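You operate a simulated robot arm through the tools that you are given. There is no shell and no other tool. Be economical: measure what you need, move in short steps, check, and stop when the job is done.

You are at the controls of a simulated robot arm. One attempt, no reset.

## Task
Clamp the grille frame, then push each peg into the socket of its colour.
Fine: slide the green stop up to the frame and tighten the stop knob.
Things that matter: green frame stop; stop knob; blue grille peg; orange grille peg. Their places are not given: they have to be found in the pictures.

Only the result counts: the job must be done as asked and must still hold three seconds after the hand-in. Knocking over, shifting, dropping, spilling or breaking anything else fails it.

## Robot
A 7-joint arm with a two-finger parallel gripper, fixed in place. Base frame: the origin is at the foot of the arm, x ahead of it, y to its left, z up. Lengths are in mm, angles in degrees, forces in N, time in s.
With the tool pointing down near the work surface it reaches from about 300 to 700 mm from the base axis. Its first joint turns from -66.0 to 66.0 degrees. Payload 1.57 kg.
The TCP is the grasp point between the finger pads, 30 mm short of the fingertips. In the tool frame z runs along the fingers and y along their closing line. Largest opening 110 mm; finger width 24, thickness 12; the body of the gripper, 48 by 112 mm, starts 78 mm behind the TCP.
Orientation is that of the tool frame in the base frame, as a unit quaternion [x, y, z, w]. With the fingers straight down and closing along the base's y, the tool's x points along the base's -x, its y along +y and its z along -z.

## Interface
- The arm moves only by the tool jog_arm. Its argument "motion" is one flat list of numbers, 7 for each row, row after row: the closure in counts, from 0 (fully open) to 255 (shut), then the shift along the tool's x, y, z in mm, then the turn, a rotation vector about the tool's x, y, z in degrees. In form: [hand, dx, dy, dz, rx, ry, rz, hand, dx, dy, dz, rx, ry, rz, ...]. A call has 1 to 20 rows; each row is the pose to reach, as a shift and turn from the pose commanded when the call began, along the tool's axes at that moment. A row lasts 0.2 s, in which the tool goes at most 50 mm and 8.6 degrees; a call with a longer step from one row to the next is refused whole, and so is a gripper value outside its range. A pose out of reach is approached as far as the arm can. The call stops where the force on the tool passes 40 N (or 10 N more than at its start, if that is more) or the arm is blocked; 0.2 s more then pass. The fingers move at their own pace (about 108 mm/s each) and stop on an object; they squeeze with about 24 N. The grip force told is the motor's: it shows also when the fingers shut on nothing. Time passes only in rows, and 0.2 s behind the last, so rows that repeat a pose let the fingers close. The reply holds the time, the measured pose of the TCP, the force on the tool along the base axes, the opening and the grip force, in the units named above and with some noise, and new pictures: "show" is both (left out), scene, wrist or none.
- Cameras (640 x 400 px; columns grow to the right, rows downward): "scene" is fixed at [173.5, -398.8, 1405.9]; the picture's right is [0.70, -0.71, 0.00], its down [-0.39, -0.39, -0.83] and it looks along [0.59, 0.59, -0.55] (base axes); focal length 304 px, centre (320, 200). "wrist" rides on the gripper at [-36, 0, -80] in the tool frame; the picture's right is [0.00, -1.00, 0.00], its down [0.97, 0.00, -0.24] and it looks along [0.24, 0.00, 0.97] (tool axes); focal length 218 px, centre (320, 200).
- probe_pixels(camera, pixels): there is no depth. For up to 12 entries [column, row, z] of the newest picture of that camera ("zoom" is the newest enlarged one), the place [x, y] in the base frame at which the ray of that pixel passes the height z, good to about 2 mm. No time passes.
- enlarge(camera, box): a new picture of the part [left, top, right, bottom] of that camera's present view, enlarged. No time passes.
- hand_in(): hands the job in; it is judged then, once.

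Go step by step. Measure first, check grasps and placings, and put right what went wrong. The budget is 80 turns and 120 pictures, counting those below and the enlarged ones. Unless the task says otherwise, let go and move clear before handing in, and close with one line.

The tools are called after "Request:" as a command line: name --argument value ..., lists and objects as JSON in quotes. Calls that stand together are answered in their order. jog_arm: Moves the arm, as the interface text tells. Its arguments: {"type":"object","properties":{"motion":{"type":"array"},"show":{"type":"string","enum":["both","scene","wrist","none"]}},"required":["motion"]} The other tools are called the same way: probe_pixels (camera, pixels) gives the place at which the rays of pixels pass given heights; enlarge (camera, box) takes an enlarged picture of a part of a camera's view; hand_in () hands the job in.

At the start:

```text
clock: 0.0
position: [373.8, 102.5, 1235.2]
tool_rot: [0.0, 1.0, 0.0, -0.001]
force: [0.3, 0.9, 0.8]
gripper_width: 110.0
grip_force: 0.0
```

scene: 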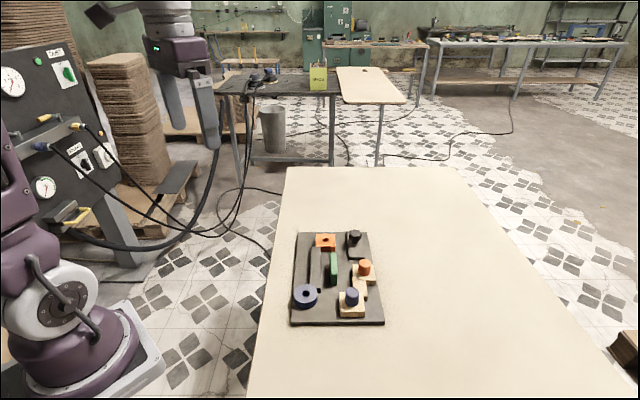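
wrist: 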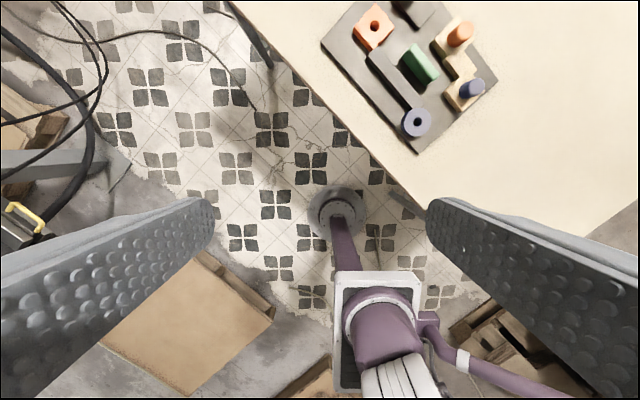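

The board with the parts is at scene pixels (290-385, 230-325); I enlarge both views to see the parts.

Request:
enlarge --camera "scene" --box '[270, 220, 400, 335]'

Request:
enlarge --camera "wrist" --box '[310, 0, 510, 160]'

```text
3.48 times, centred on (335, 278) of scene
```

zoom: 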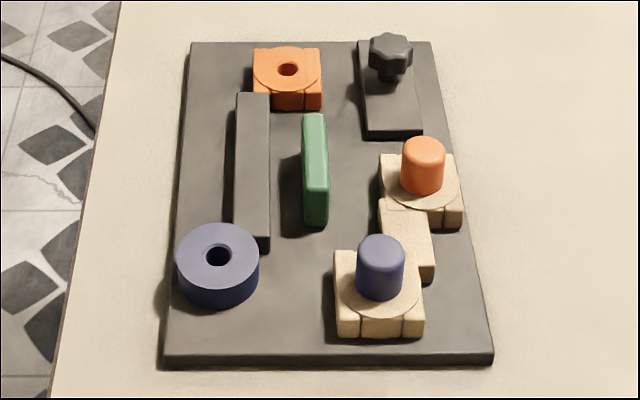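

```text
2.50 times, centred on (410, 80) of wrist
```

zoom: 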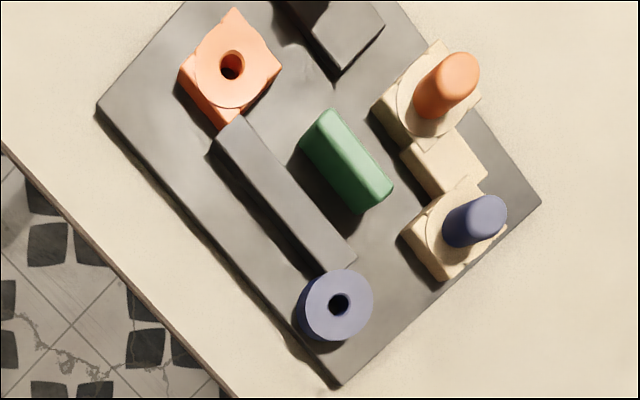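

The parts are clear, but I need heights and places. I probe board corners and parts in the scene at estimated heights.

Request:
enlarge --camera "scene" --box '[270, 220, 400, 335]'

Request:
probe_pixels --camera "scene" --pixels '[[292, 325, 873], [384, 325, 873], [299, 233, 885], [367, 233, 885], [306, 293, 910], [326, 240, 910], [352, 292, 930], [365, 263, 930], [355, 235, 920], [334, 268, 910]]'

Request:
probe_pixels --camera "wrist" --pixels '[[416, 122, 910], [374, 26, 910], [472, 88, 930], [461, 33, 930], [420, 64, 910], [417, 154, 885], [497, 80, 885], [322, 42, 885]]'

```text
3.48 times, centred on (335, 278) of scene
```

zoom: 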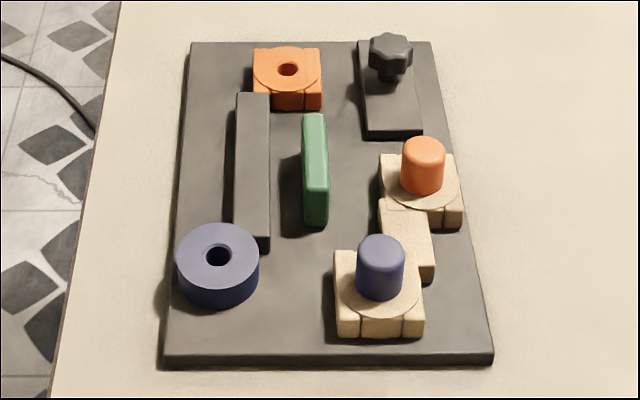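

```text
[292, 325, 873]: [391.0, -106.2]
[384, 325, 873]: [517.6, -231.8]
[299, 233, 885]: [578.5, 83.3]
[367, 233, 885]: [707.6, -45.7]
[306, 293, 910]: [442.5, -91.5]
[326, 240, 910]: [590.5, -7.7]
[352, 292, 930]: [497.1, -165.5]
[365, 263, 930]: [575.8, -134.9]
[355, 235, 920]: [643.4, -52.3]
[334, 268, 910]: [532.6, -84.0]
```

```text
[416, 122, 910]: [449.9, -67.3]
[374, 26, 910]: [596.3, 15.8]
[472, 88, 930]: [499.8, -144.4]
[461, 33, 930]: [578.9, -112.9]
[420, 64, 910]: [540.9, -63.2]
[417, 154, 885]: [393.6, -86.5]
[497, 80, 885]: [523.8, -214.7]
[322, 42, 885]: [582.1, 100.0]
```

Measured by triangulating both views, the board is turned by about 45° and centred near (510, -70). I move the hand over it for a closer look.

Request:
jog_arm --motion '[0, -22, -30, 22, 0, 0, 0, 0, -44, -60, 44, 0, 0, 0, 0, -66, -90, 66, 0, 0, 0, 0, -88, -120, 88, 0, 0, 0, 0, -110, -150, 110, 0, 0, 0, 0, -130, -170, 130, 0, 0, 0, 0, -130, -170, 130, 0, 0, 0]'

```text
clock: 1.6
position: [504.3, -68.5, 1107.6]
tool_rot: [0.001, 1.0, 0.0, 0.0]
force: [-1.0, 1.4, 0.9]
gripper_width: 109.8
grip_force: 0.0
```

scene: 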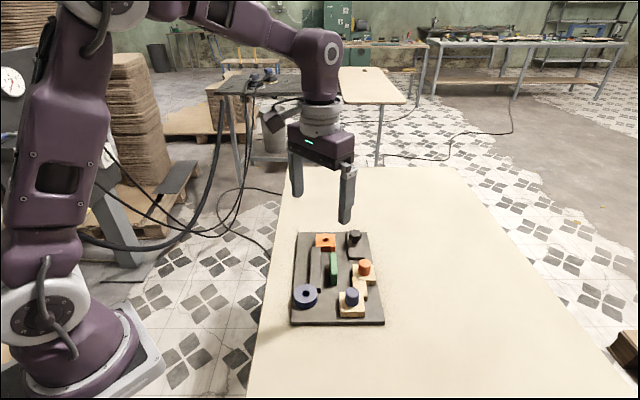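
wrist: 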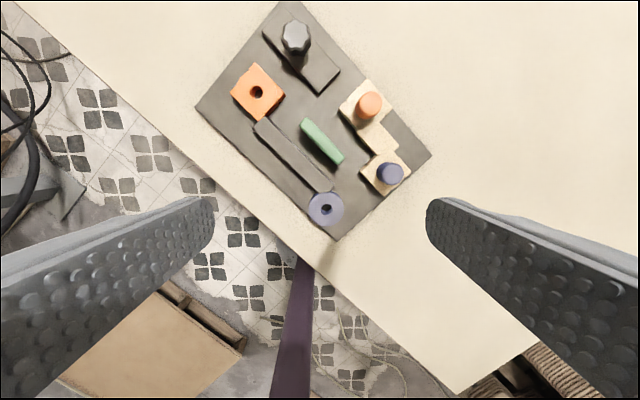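

The whole board is seen in the wrist view (195-430, 0-240). I enlarge it and probe.

Request:
enlarge --camera "wrist" --box '[190, 0, 440, 245]'

Request:
probe_pixels --camera "wrist" --pixels '[[326, 208, 890], [258, 92, 890], [389, 174, 910], [369, 104, 910], [295, 36, 910], [322, 141, 890], [335, 241, 873], [431, 154, 873], [196, 107, 873], [335, 241, 885], [196, 107, 885]]'

Request:
probe_pixels --camera "scene" --pixels '[[306, 293, 890], [326, 240, 890], [352, 292, 910], [365, 263, 910], [355, 235, 910], [334, 268, 890], [292, 325, 873], [384, 325, 873], [298, 233, 873]]'

```text
1.63 times, centred on (315, 122) of wrist
```

zoom: 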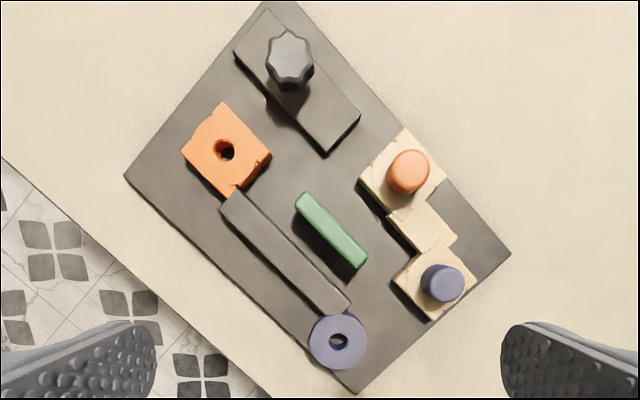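

```text
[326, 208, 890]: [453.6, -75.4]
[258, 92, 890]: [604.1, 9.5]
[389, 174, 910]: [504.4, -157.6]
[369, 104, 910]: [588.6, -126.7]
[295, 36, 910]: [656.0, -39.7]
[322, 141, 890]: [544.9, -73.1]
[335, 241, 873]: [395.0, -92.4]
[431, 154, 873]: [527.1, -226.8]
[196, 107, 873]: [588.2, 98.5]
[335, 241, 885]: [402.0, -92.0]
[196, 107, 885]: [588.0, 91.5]
```

```text
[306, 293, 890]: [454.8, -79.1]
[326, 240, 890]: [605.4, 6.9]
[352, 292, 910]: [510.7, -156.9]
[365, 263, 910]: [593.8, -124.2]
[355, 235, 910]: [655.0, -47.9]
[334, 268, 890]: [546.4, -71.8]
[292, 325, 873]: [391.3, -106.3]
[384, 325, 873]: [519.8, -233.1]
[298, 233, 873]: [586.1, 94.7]
```

Both cameras agree on heights: socket tops ≈ 890, peg tops ≈ 910; the board is yawed 45° with the green stop at (545, -72), the dark frame bar lying on its left. I turn the hand 45° and descend for a close view.

Request:
jog_arm --motion '[0, -11, -5, 17, 0, 0, 7.5, 0, -22, -10, 34, 0, 0, 15, 0, -33, -15, 51, 0, 0, 22.5, 0, -44, -20, 68, 0, 0, 30, 0, -55, -26, 85, 0, 0, 37.5, 0, -69, -32, 100, 0, 0, 45, 0, -69, -32, 100, 0, 0, 45]'

```text
clock: 3.2
position: [575.3, -99.0, 1008.7]
tool_rot: [0.383, 0.924, 0.0, 0.0]
force: [0.5, -0.6, 0.3]
gripper_width: 110.2
grip_force: 0.0
```

scene: 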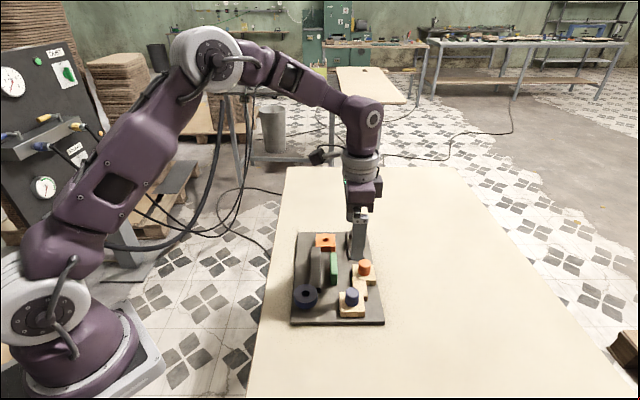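
wrist: 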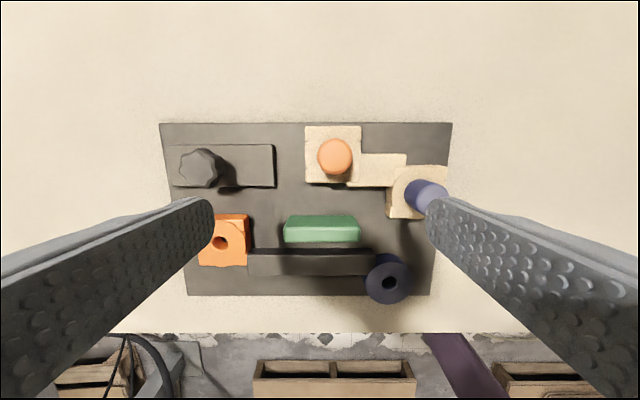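

Request:
enlarge --camera "wrist" --box '[150, 110, 460, 310]'

Request:
enlarge --camera "scene" --box '[290, 225, 390, 325]'

Request:
probe_pixels --camera "wrist" --pixels '[[290, 217, 890], [355, 217, 890], [284, 229, 890], [360, 229, 890], [250, 250, 890], [373, 250, 890], [220, 242, 890], [389, 281, 890], [335, 157, 910], [433, 196, 910], [198, 166, 910], [322, 242, 876]]'

```text
2.00 times, centred on (305, 210) of wrist
```

zoom: 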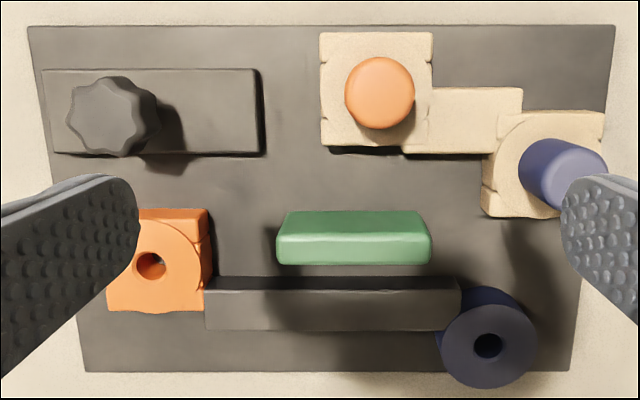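

```text
4.00 times, centred on (340, 275) of scene
```

zoom: 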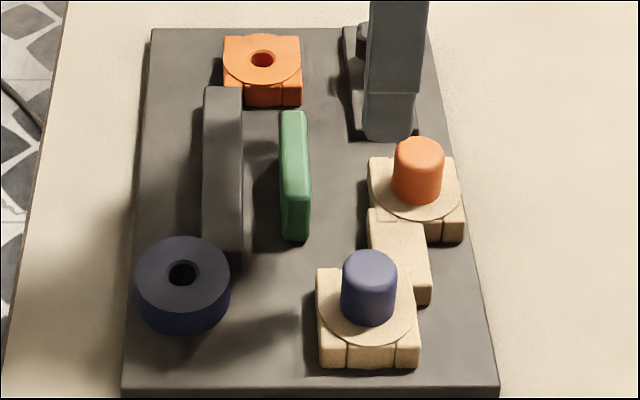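

```text
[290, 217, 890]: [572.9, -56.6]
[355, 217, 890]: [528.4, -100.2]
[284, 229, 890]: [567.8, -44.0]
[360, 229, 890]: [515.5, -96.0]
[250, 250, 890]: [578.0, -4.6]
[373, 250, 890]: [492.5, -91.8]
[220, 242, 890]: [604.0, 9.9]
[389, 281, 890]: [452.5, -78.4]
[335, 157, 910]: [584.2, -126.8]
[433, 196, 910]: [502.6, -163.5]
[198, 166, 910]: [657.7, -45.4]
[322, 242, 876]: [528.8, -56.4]
```

The stop's top runs (284-360, 229-241), the bar's from row 250; the gap between is about 15 mm. I probe the room behind the stop for the closed fingers.

Request:
probe_pixels --camera "wrist" --pixels '[[322, 229, 893], [322, 241, 893], [322, 255, 893], [322, 275, 893], [322, 248, 880], [322, 216, 880], [322, 185, 890], [322, 185, 880], [380, 186, 885], [322, 123, 880], [322, 295, 880]]'

Request:
probe_pixels --camera "scene" --pixels '[[336, 270, 893], [342, 270, 893], [328, 270, 893], [318, 270, 893], [350, 268, 885], [359, 279, 885]]'

```text
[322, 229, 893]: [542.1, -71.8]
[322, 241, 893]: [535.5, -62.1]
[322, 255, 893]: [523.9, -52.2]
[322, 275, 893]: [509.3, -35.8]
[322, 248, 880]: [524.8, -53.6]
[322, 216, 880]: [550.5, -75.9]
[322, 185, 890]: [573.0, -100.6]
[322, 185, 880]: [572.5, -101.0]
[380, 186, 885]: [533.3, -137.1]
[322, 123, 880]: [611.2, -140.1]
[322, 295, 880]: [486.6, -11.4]
```

```text
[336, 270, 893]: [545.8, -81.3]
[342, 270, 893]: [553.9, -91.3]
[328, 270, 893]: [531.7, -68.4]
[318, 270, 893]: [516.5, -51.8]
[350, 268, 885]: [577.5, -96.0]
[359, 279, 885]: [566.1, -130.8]
```

The scene looks straight along the board's long axis, giving: bar 386–407, stop 428–444, peg holder from 477 across the board. I close the fingers and bring them over the 33 mm gap behind the stop, still above everything.

Request:
jog_arm --motion '[255, 8, -2, 0, 0, 0, 0, 255, 17, -3.3, 0, 0, 0, 0, 255, 17, -3.3, 20, 0, 0, 0, 255, 17, -3.3, 40, 0, 0, 0, 255, 17, -3.3, 54, 0, 0, 0, 255, 17, -3.3, 54, 0, 0, 0]'

Request:
enlarge --camera "scene" --box '[290, 205, 390, 325]'

```text
clock: 4.6
position: [560.1, -88.5, 951.6]
tool_rot: [0.382, 0.924, -0.001, 0.0]
force: [0.0, -0.3, 0.5]
gripper_width: 0.1
grip_force: 21.1
```

scene: 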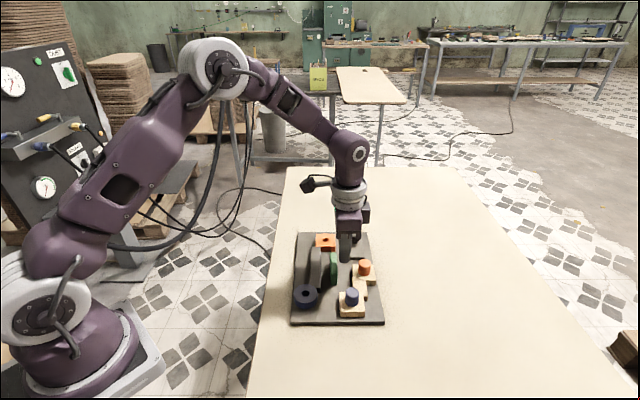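
wrist: 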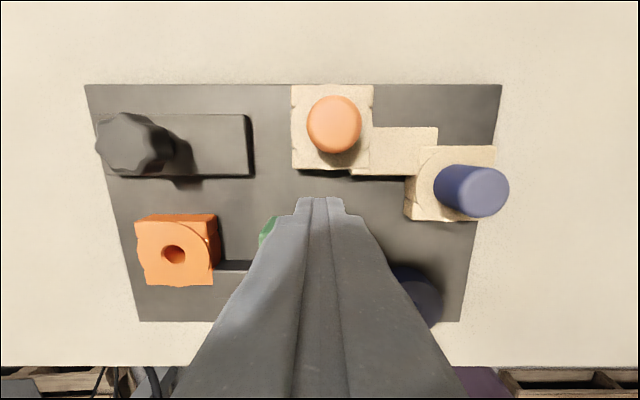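

```text
3.33 times, centred on (340, 265) of scene
```

zoom: 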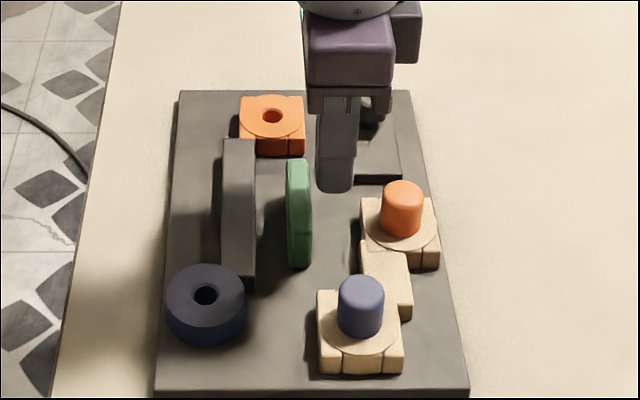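

The finger tips (zoom x 317–357) fit between the stop (ends 312) and holder (starts 362). I go down 36 mm.

Request:
jog_arm --motion '[255, 0, 0, 10, 0, 0, 0, 255, 0, 0, 20, 0, 0, 0, 255, 0, 0, 30, 0, 0, 0, 255, 0, 0, 36, 0, 0, 0]'

Request:
enlarge --camera "scene" --box '[290, 205, 390, 325]'

```text
clock: 5.6
position: [558.1, -90.6, 916.1]
tool_rot: [0.383, 0.924, 0.0, 0.0]
force: [-0.3, 0.0, 0.4]
gripper_width: 0.1
grip_force: 21.3
```

scene: 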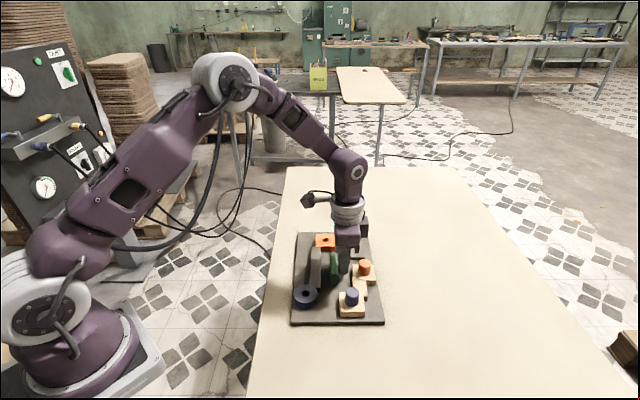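
wrist: 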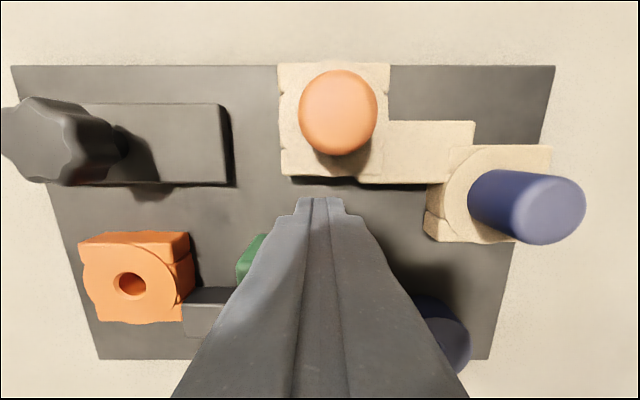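

```text
3.33 times, centred on (340, 265) of scene
```

zoom: 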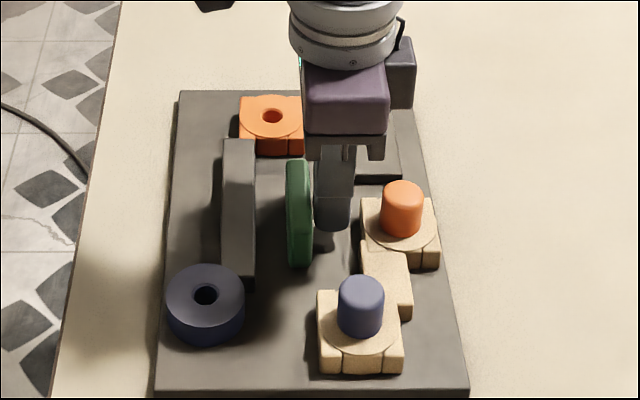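

No contact yet; I lower 5 mm more and then push towards the bar in 4 mm steps.

Request:
jog_arm --motion '[255, 0, 0, 5, 0, 0, 0, 255, 4, 0, 5, 0, 0, 0, 255, 8, 0, 5, 0, 0, 0, 255, 12, 0, 5, 0, 0, 0, 255, 16, 0, 5, 0, 0, 0]'

Request:
enlarge --camera "scene" --box '[290, 205, 390, 325]'

```text
clock: 6.8
position: [546.8, -77.7, 911.1]
tool_rot: [0.383, 0.924, 0.0, 0.0]
force: [0.9, -0.7, -0.6]
gripper_width: 0.0
grip_force: 21.6
```

scene: 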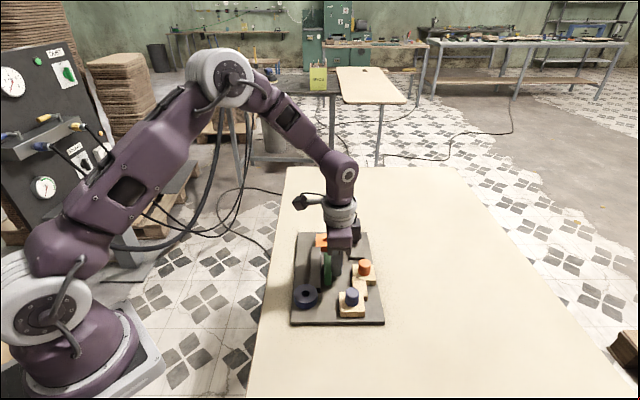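
wrist: 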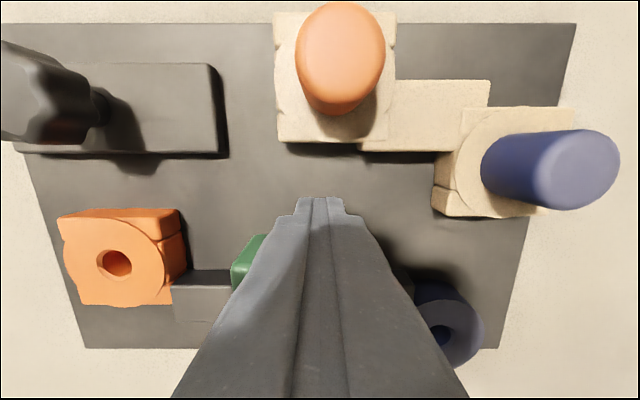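

```text
3.33 times, centred on (340, 265) of scene
```

zoom: 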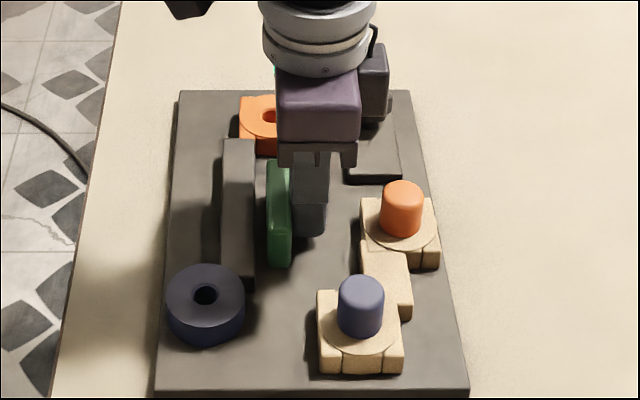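

The stop moves smoothly, left edge 286→267, bar's right edge at 255, about 8 mm left. I push 6 mm more.

Request:
jog_arm --motion '[255, 2, 0, 0, 0, 0, 0, 255, 4, 0, 0, 0, 0, 0, 255, 6, 0, 0, 0, 0, 0, 255, 6, 0, 0, 0, 0, 0]' --show "none"

Request:
enlarge --camera "scene" --box '[300, 235, 360, 295]'

```text
clock: 7.8
position: [542.5, -74.8, 911.2]
tool_rot: [0.383, 0.924, 0.0, 0.0]
force: [1.5, -0.3, -0.5]
gripper_width: 0.0
grip_force: 21.6
```

```text
6.67 times, centred on (330, 265) of scene
```

zoom: 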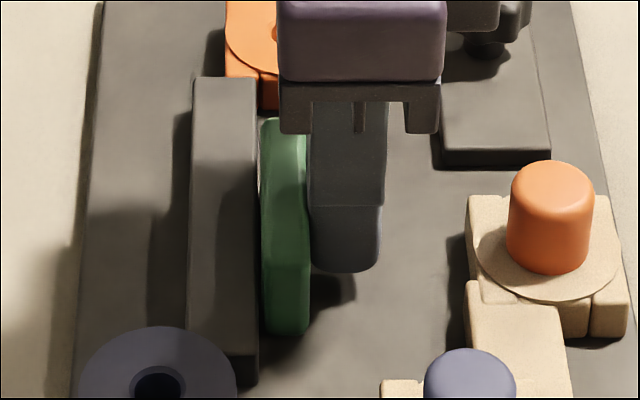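

The stop's left edge (261) is nearly at the bar's (258): about 1 mm left. I push 1.5 mm more and read the force.

Request:
jog_arm --motion '[255, 0.5, 0, 0, 0, 0, 0, 255, 1, 0, 0, 0, 0, 0, 255, 1.5, 0, 0, 0, 0, 0, 255, 1.5, 0, 0, 0, 0, 0]' --show "none"

Request:
enlarge --camera "scene" --box '[300, 235, 360, 295]'

```text
clock: 8.8
position: [541.7, -73.4, 909.5]
tool_rot: [0.382, 0.924, 0.0, 0.001]
force: [4.4, -5.2, 1.4]
gripper_width: 0.0
grip_force: 21.4
```

```text
6.67 times, centred on (330, 265) of scene
```

zoom: 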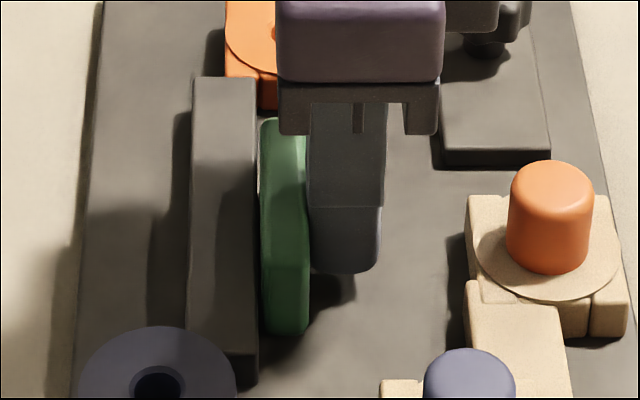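

The force rose to 7 N with the stop unmoved: it is against the bar. I press 1 mm more to confirm, then back off and rise.

Request:
jog_arm --motion '[255, 0.5, 0, 0, 0, 0, 0, 255, 1, 0, 0, 0, 0, 0]' --show "none"

Request:
jog_arm --motion '[255, -4, 0, 0, 0, 0, 0, 255, -9, 0, 0, 0, 0, 0, 255, -9, 0, -30, 0, 0, 0, 255, -9, 0, -70, 0, 0, 0, 0, -9, 0, -100, 0, 0, 0, 0, -9, 0, -100, 0, 0, 0, 0, -9, 0, -100, 0, 0, 0]'

Request:
enlarge --camera "scene" --box '[290, 225, 390, 325]'

Request:
enlarge --camera "wrist" --box '[150, 100, 460, 310]'

```text
clock: 9.4
position: [542.2, -73.8, 911.6]
tool_rot: [0.383, 0.924, -0.001, 0.001]
force: [11.3, -10.9, -1.0]
gripper_width: 0.0
grip_force: 20.9
```

```text
clock: 11.0
position: [546.3, -78.7, 1009.2]
tool_rot: [0.383, 0.924, 0.0, -0.001]
force: [0.4, 0.2, -0.1]
gripper_width: 110.0
grip_force: 0.0
```

scene: 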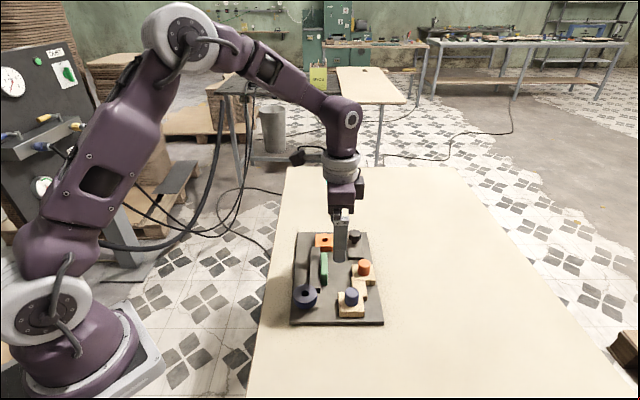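
wrist: 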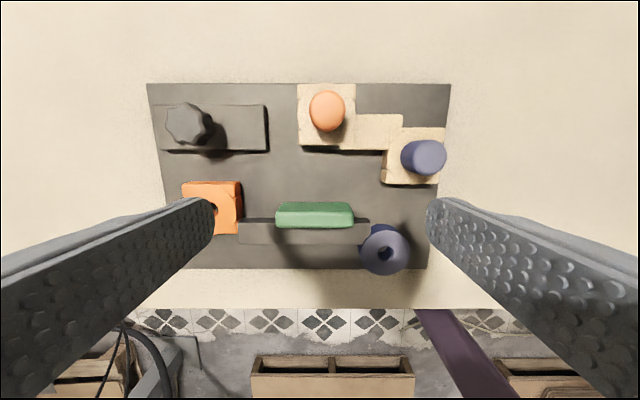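

```text
4.00 times, centred on (340, 275) of scene
```

zoom: 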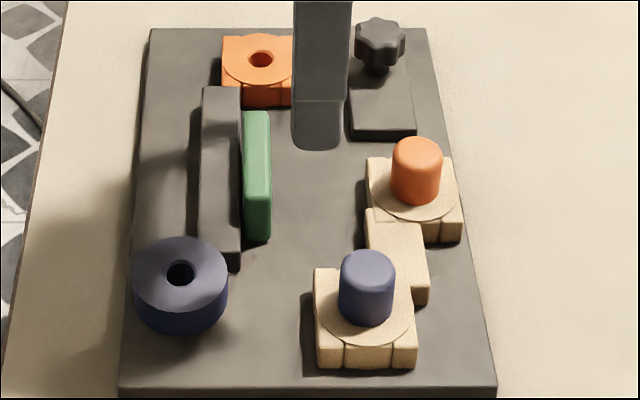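

```text
1.90 times, centred on (305, 205) of wrist
```

zoom: 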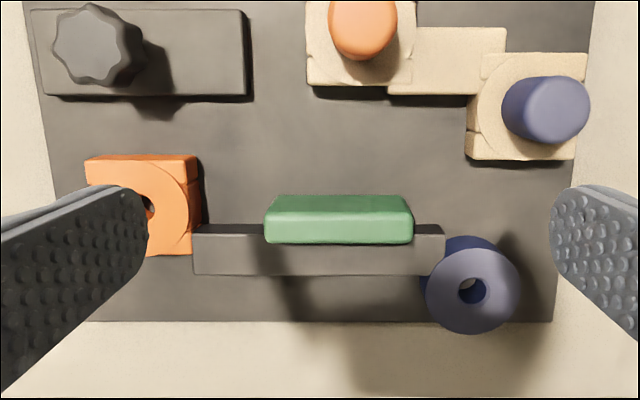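

The stop sits flush on the bar and the frame hasn't moved. Now the knob: I move above it, near (655, -46).

Request:
jog_arm --motion '[0, -13, 25, 0, 0, 0, 0, 0, -27, 50, 0, 0, 0, 0, 0, -40, 75, 0, 0, 0, 0, 0, -54, 100, 0, 0, 0, 0, 0, -54, 100, 0, 0, 0, 0]'

Request:
enlarge --camera "wrist" --box '[230, 100, 430, 250]'

Request:
enlarge --camera "scene" --box '[310, 195, 400, 265]'

```text
clock: 12.2
position: [656.5, -46.8, 1011.5]
tool_rot: [0.382, 0.924, -0.001, -0.001]
force: [-0.4, -0.2, 0.8]
gripper_width: 109.8
grip_force: 0.0
```

scene: 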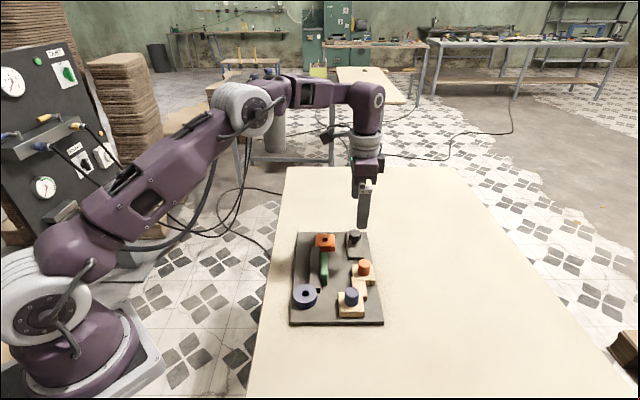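
wrist: 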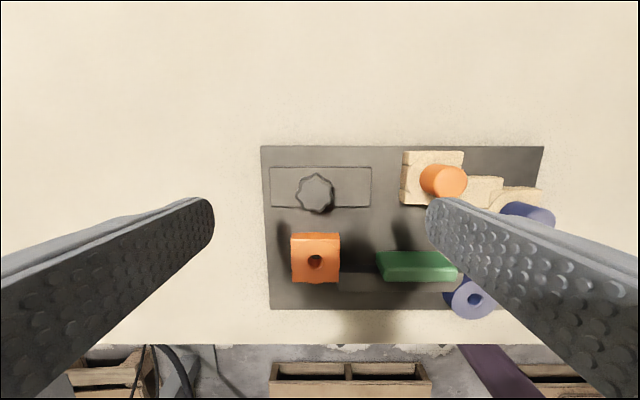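

```text
2.67 times, centred on (330, 175) of wrist
```

zoom: 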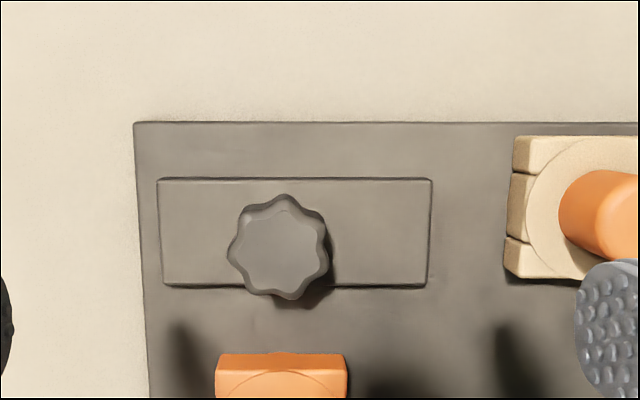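

```text
5.71 times, centred on (355, 230) of scene
```

zoom: 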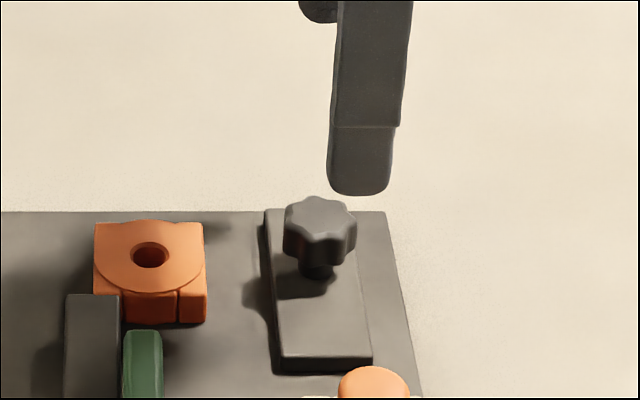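

The seven-lobed knob's centre is at wrist (315, 193). I probe it at likely heights in both views.

Request:
probe_pixels --camera "wrist" --pixels '[[315, 193, 905], [315, 193, 915], [315, 193, 925]]'

Request:
probe_pixels --camera "scene" --pixels '[[354.9, 233, 905], [354.9, 233, 915], [354.9, 233, 925]]'

```text
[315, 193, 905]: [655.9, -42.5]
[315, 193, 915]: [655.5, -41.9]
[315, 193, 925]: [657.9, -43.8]
```

```text
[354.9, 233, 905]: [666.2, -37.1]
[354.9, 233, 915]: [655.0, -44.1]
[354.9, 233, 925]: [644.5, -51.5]
```

Knob centre ≈ (655.6, -43), top ≈ 914. I pre-turn the hand back counter-clockwise by 85°, part-closed to about 50 mm, to have clockwise range.

Request:
jog_arm --motion '[139, 3, 2, 5, 0, 0, -8.5, 139, 3, 2, 10, 0, 0, -17, 139, 3, 2, 15, 0, 0, -25.5, 139, 3, 2, 20, 0, 0, -34, 139, 3, 2, 25, 0, 0, -42.5, 139, 3, 2, 30, 0, 0, -51, 139, 3, 2, 35, 0, 0, -59.5, 139, 3, 2, 40, 0, 0, -68, 139, 3, 2, 45, 0, 0, -76.5, 139, 3, 2, 50, 0, 0, -85, 139, 3, 2, 50, 0, 0, -85]'

```text
clock: 14.6
position: [655.5, -43.7, 961.8]
tool_rot: [-0.343, 0.939, 0.0, 0.0]
force: [-0.9, -0.1, -0.4]
gripper_width: 50.0
grip_force: 0.1
```

scene: 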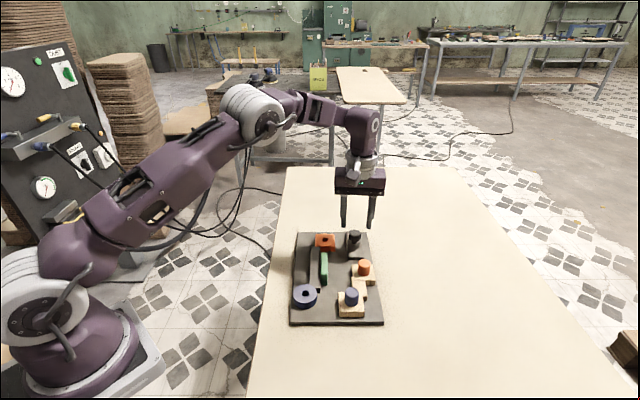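
wrist: 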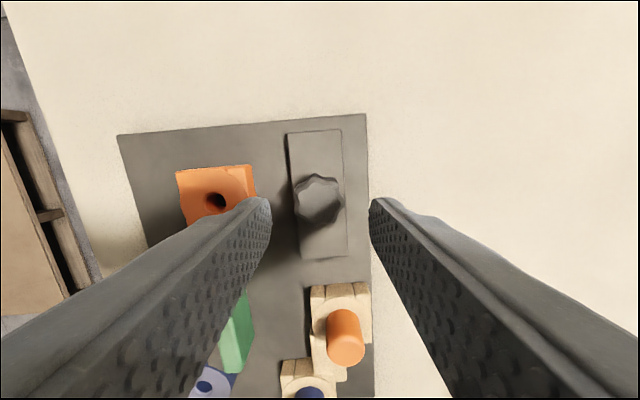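

The knob (319, 200) is centred between the fingers. I descend and grip it.

Request:
jog_arm --motion '[139, 0, 0, 13, 0, 0, 0, 139, 0, 0, 26, 0, 0, 0, 139, 0, 0, 39, 0, 0, 0, 139, 0, 0, 39, 0, 0, 0, 255, 0, 0, 39, 0, 0, 0, 255, 0, 0, 39, 0, 0, 0]'

Request:
enlarge --camera "scene" --box '[310, 195, 400, 265]'

```text
clock: 16.0
position: [655.5, -42.7, 922.6]
tool_rot: [-0.342, 0.94, 0.0, 0.001]
force: [0.1, 0.8, 0.5]
gripper_width: 31.6
grip_force: 23.6
```

scene: 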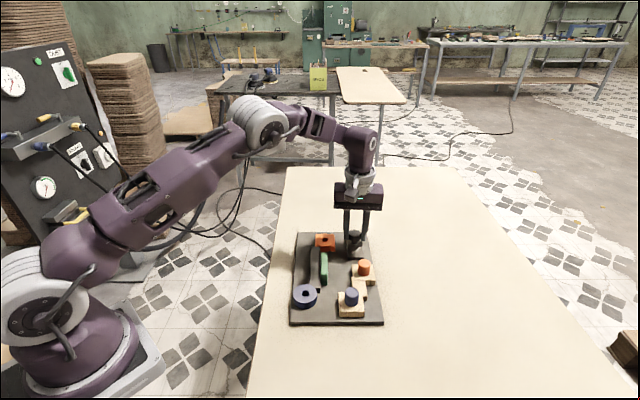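
wrist: 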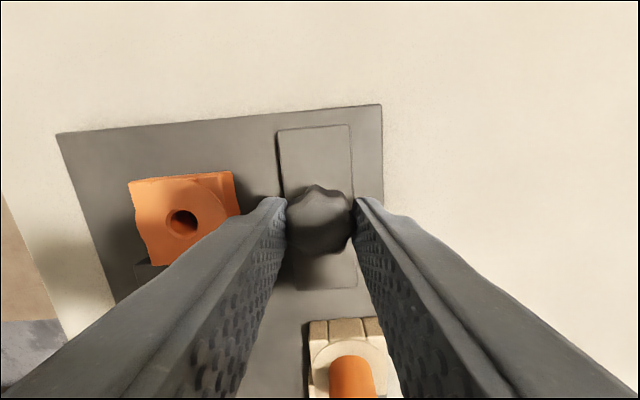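

```text
5.71 times, centred on (355, 230) of scene
```

zoom: 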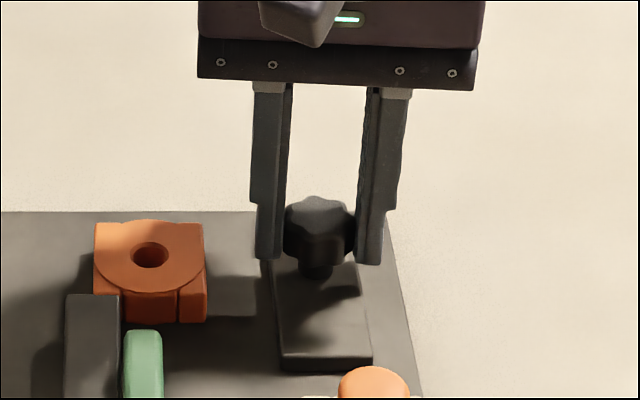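

Knob gripped at 31.6 mm with 23.6 N. I turn it clockwise by 80°.

Request:
jog_arm --motion '[255, 0, 0, 0, 0, 0, 8, 255, 0, 0, 0, 0, 0, 16, 255, 0, 0, 0, 0, 0, 24, 255, 0, 0, 0, 0, 0, 32, 255, 0, 0, 0, 0, 0, 40, 255, 0, 0, 0, 0, 0, 48, 255, 0, 0, 0, 0, 0, 56, 255, 0, 0, 0, 0, 0, 64, 255, 0, 0, 0, 0, 0, 72, 255, 0, 0, 0, 0, 0, 80]'

Request:
enlarge --camera "scene" --box '[310, 195, 400, 265]'

```text
clock: 18.2
position: [655.6, -43.8, 921.9]
tool_rot: [0.343, 0.939, 0.0, 0.002]
force: [12.9, 12.4, 3.3]
gripper_width: 30.9
grip_force: 23.9
```

scene: 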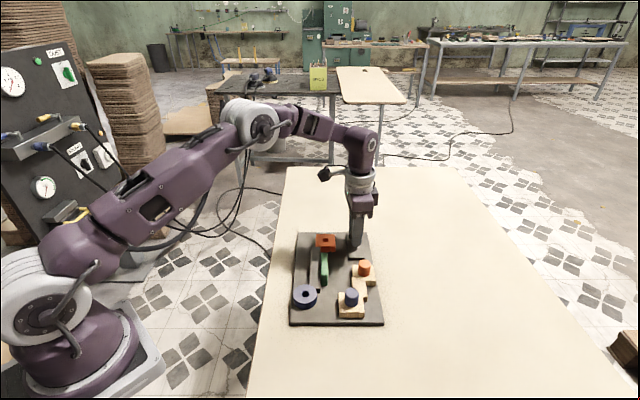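
wrist: 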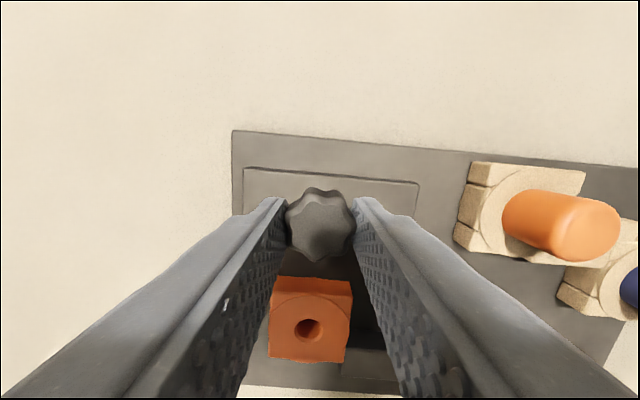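

```text
5.71 times, centred on (355, 230) of scene
```

zoom: 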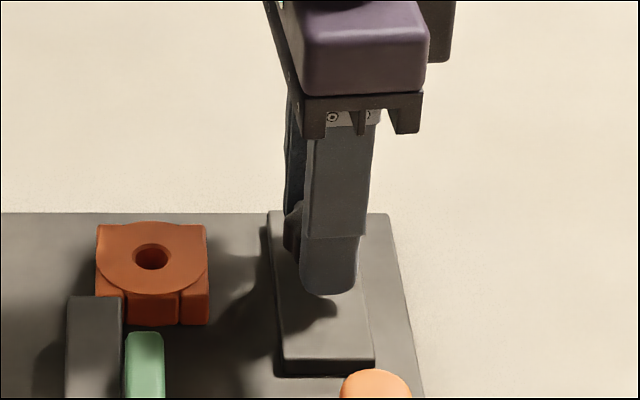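

There is an 18 N side force now, perhaps resistance; I check whether the knob turned with the hand by enlarging the wrist view.

Request:
enlarge --camera "wrist" --box '[270, 165, 370, 265]'

```text
4.00 times, centred on (320, 215) of wrist
```

zoom: 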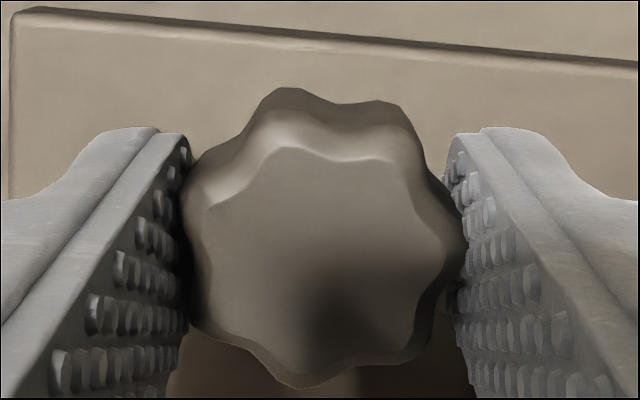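

Lobes sit at about -15° and +22° from the top in the hand's frame, suggesting it turned ~70°. I turn 24° more and see whether it still follows.

Request:
jog_arm --motion '[255, 0, 0, 0, 0, 0, 8, 255, 0, 0, 0, 0, 0, 16, 255, 0, 0, 0, 0, 0, 24]' --show "none"

Request:
enlarge --camera "wrist" --box '[270, 165, 370, 265]'

```text
clock: 19.0
position: [654.9, -42.9, 921.6]
tool_rot: [0.531, 0.847, -0.001, 0.0]
force: [13.7, 5.2, 0.1]
gripper_width: 31.2
grip_force: 24.5
```

```text
4.00 times, centred on (320, 215) of wrist
```

zoom: 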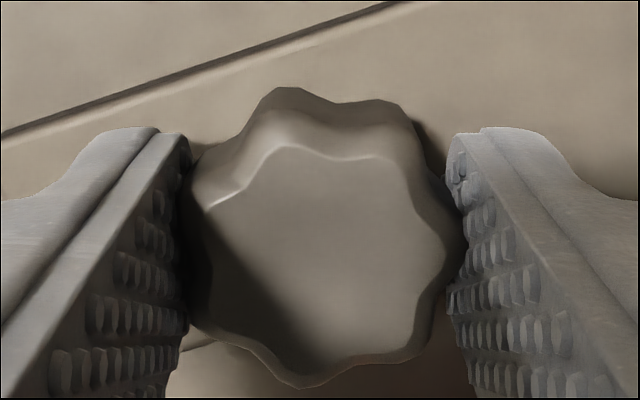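

The knob follows exactly, no slip. I keep turning another 56°.

Request:
jog_arm --motion '[255, 0, 0, 0, 0, 0, 8, 255, 0, 0, 0, 0, 0, 16, 255, 0, 0, 0, 0, 0, 24, 255, 0, 0, 0, 0, 0, 32, 255, 0, 0, 0, 0, 0, 40, 255, 0, 0, 0, 0, 0, 48, 255, 0, 0, 0, 0, 0, 56]' --show "scene"

Request:
enlarge --camera "wrist" --box '[270, 165, 370, 265]'

```text
clock: 20.6
position: [656.4, -42.6, 921.4]
tool_rot: [0.866, 0.5, -0.001, -0.001]
force: [2.3, 0.1, 3.8]
gripper_width: 31.5
grip_force: 24.6
```

scene: 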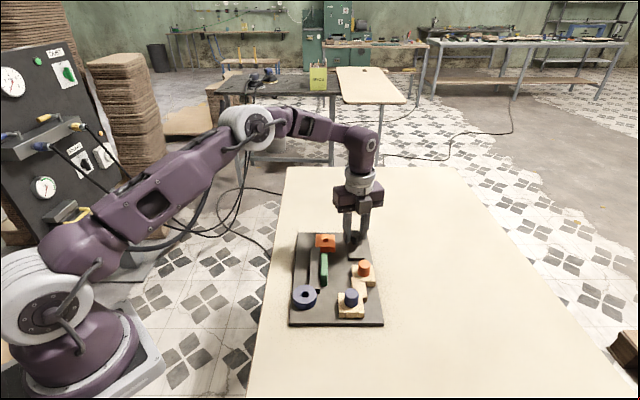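

```text
4.00 times, centred on (320, 215) of wrist
```

zoom: 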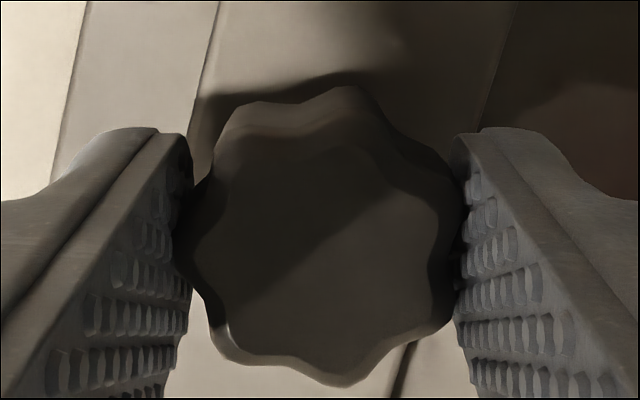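

The knob now lags in the hand (lobe +22° → +8°), so it seems to be tight. I turn 24° more to confirm.

Request:
jog_arm --motion '[255, 0, 0, 0, 0, 0, 8, 255, 0, 0, 0, 0, 0, 16, 255, 0, 0, 0, 0, 0, 24]' --show "none"

Request:
enlarge --camera "wrist" --box '[270, 165, 370, 265]'

```text
clock: 21.4
position: [656.4, -43.5, 921.4]
tool_rot: [0.952, 0.307, 0.0, -0.001]
force: [0.9, -0.6, -0.9]
gripper_width: 31.3
grip_force: 24.0
```

```text
4.00 times, centred on (320, 215) of wrist
```

zoom: 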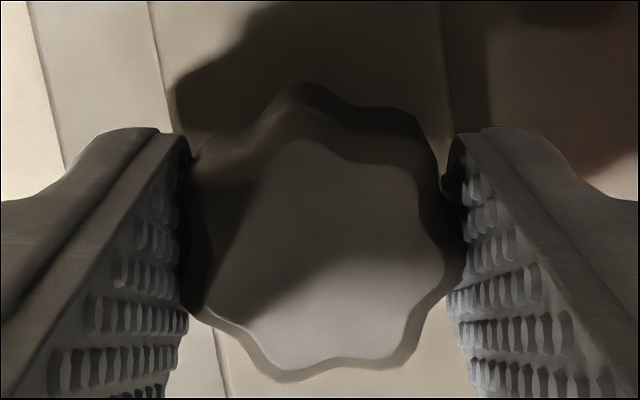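

The knob lags again (16° of the last 24°), so it is tightening. I re-grip further back and check once more.

Request:
jog_arm --motion '[139, 0, 0, 0, 0, 0, 0, 139, 0, 0, 0, 0, 0, 0, 139, 0, 0, 0, 0, 0, -8, 139, 0, 0, 0, 0, 0, -16, 139, 0, 0, 0, 0, 0, -24, 139, 0, 0, 0, 0, 0, -32, 139, 0, 0, 0, 0, 0, -40, 139, 0, 0, 0, 0, 0, -48, 139, 0, 0, 0, 0, 0, -56, 139, 0, 0, 0, 0, 0, -64, 139, 0, 0, 0, 0, 0, -72, 139, 0, 0, 0, 0, 0, -80, 139, 0, 0, 0, 0, 0, -88, 139, 0, 0, 0, 0, 0, -96, 139, 0, 0, 0, 0, 0, -104]' --show "scene"

Request:
enlarge --camera "wrist" --box '[220, 115, 420, 265]'

```text
clock: 24.6
position: [655.6, -42.7, 922.0]
tool_rot: [0.341, 0.94, 0.001, 0.0]
force: [-0.1, -0.1, -0.5]
gripper_width: 50.0
grip_force: 0.0
```

scene: 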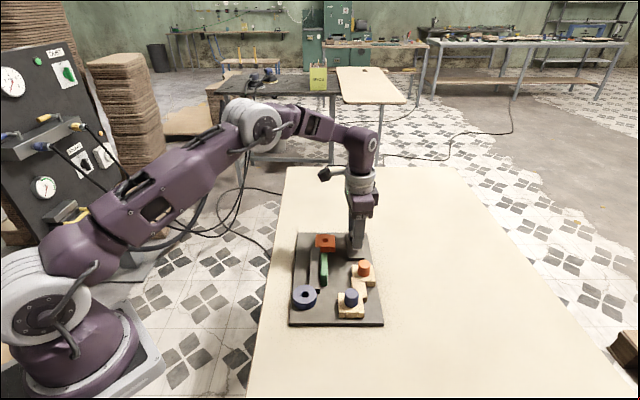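

```text
2.67 times, centred on (320, 190) of wrist
```

zoom: 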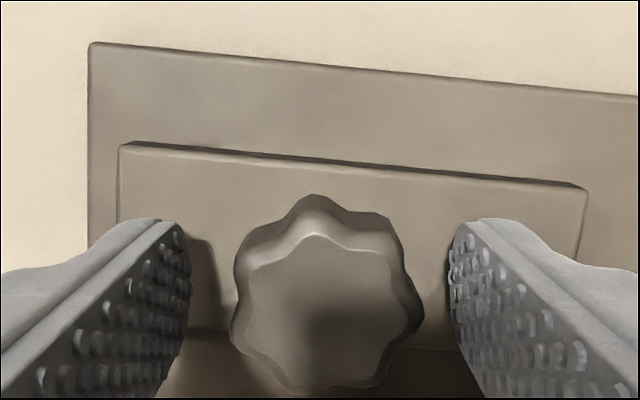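

I grip again and turn 56° to see whether it still gives.

Request:
jog_arm --motion '[255, 0, 0, 0, 0, 0, 0, 255, 0, 0, 0, 0, 0, 0, 255, 0, 0, 0, 0, 0, 8, 255, 0, 0, 0, 0, 0, 16, 255, 0, 0, 0, 0, 0, 24, 255, 0, 0, 0, 0, 0, 32, 255, 0, 0, 0, 0, 0, 40, 255, 0, 0, 0, 0, 0, 48, 255, 0, 0, 0, 0, 0, 56]' --show "none"

Request:
jog_arm --motion '[139, 0, 0, 0, 0, 0, 0, 139, 0, 0, 0, 0, 0, 0, 139, 0, 0, 0, 0, 0, -8, 139, 0, 0, 0, 0, 0, -16, 139, 0, 0, 0, 0, 0, -24, 139, 0, 0, 0, 0, 0, -32, 139, 0, 0, 0, 0, 0, -40, 139, 0, 0, 0, 0, 0, -48, 139, 0, 0, 0, 0, 0, -56]' --show "none"

Request:
enlarge --camera "wrist" --box '[220, 115, 420, 265]'

```text
clock: 26.6
position: [656.3, -42.7, 922.7]
tool_rot: [0.744, 0.669, 0.0, 0.0]
force: [-10.3, -2.6, -3.2]
gripper_width: 31.5
grip_force: 24.0
```

```text
clock: 28.6
position: [655.4, -42.6, 921.7]
tool_rot: [0.341, 0.94, 0.0, 0.0]
force: [0.2, -1.3, 0.1]
gripper_width: 50.0
grip_force: 0.1
```

```text
2.67 times, centred on (320, 190) of wrist
```

zoom: 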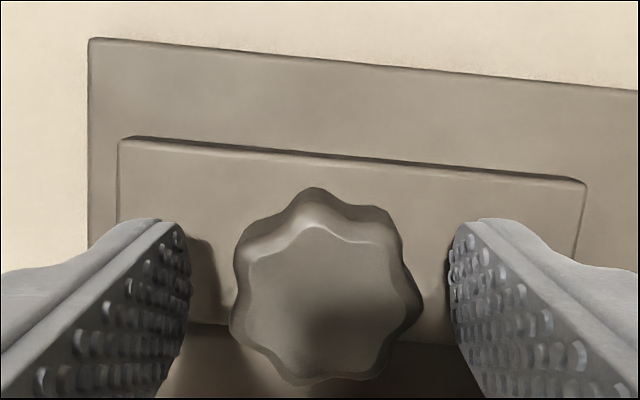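

Ambiguous because the lobe pitch is 51°. I grip and turn only 26° to resolve it.

Request:
jog_arm --motion '[255, 0, 0, 0, 0, 0, 0, 255, 0, 0, 0, 0, 0, 0, 255, 0, 0, 0, 0, 0, 8.5, 255, 0, 0, 0, 0, 0, 17, 255, 0, 0, 0, 0, 0, 26]' --show "none"

Request:
enlarge --camera "wrist" --box '[220, 115, 420, 265]'

```text
refused: row 5 steps farther than a row can; nothing moved
```

```text
2.67 times, centred on (320, 190) of wrist
```

zoom: 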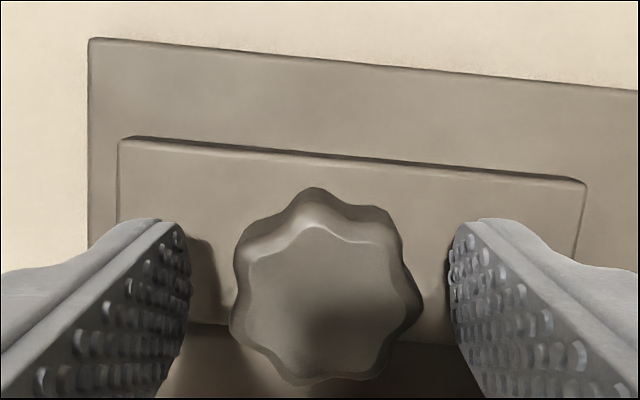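

The step was slightly too big; I repeat it with 8° steps.

Request:
jog_arm --motion '[255, 0, 0, 0, 0, 0, 0, 255, 0, 0, 0, 0, 0, 0, 255, 0, 0, 0, 0, 0, 8, 255, 0, 0, 0, 0, 0, 16, 255, 0, 0, 0, 0, 0, 24]' --show "none"

Request:
enlarge --camera "wrist" --box '[220, 115, 420, 265]'

```text
clock: 29.8
position: [655.0, -42.2, 920.5]
tool_rot: [0.53, 0.848, -0.001, 0.0]
force: [-0.6, -0.6, 2.2]
gripper_width: 31.5
grip_force: 23.7
```

```text
2.67 times, centred on (320, 190) of wrist
```

zoom: 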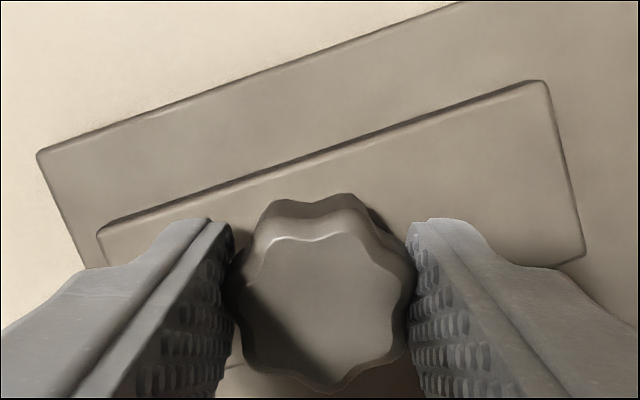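

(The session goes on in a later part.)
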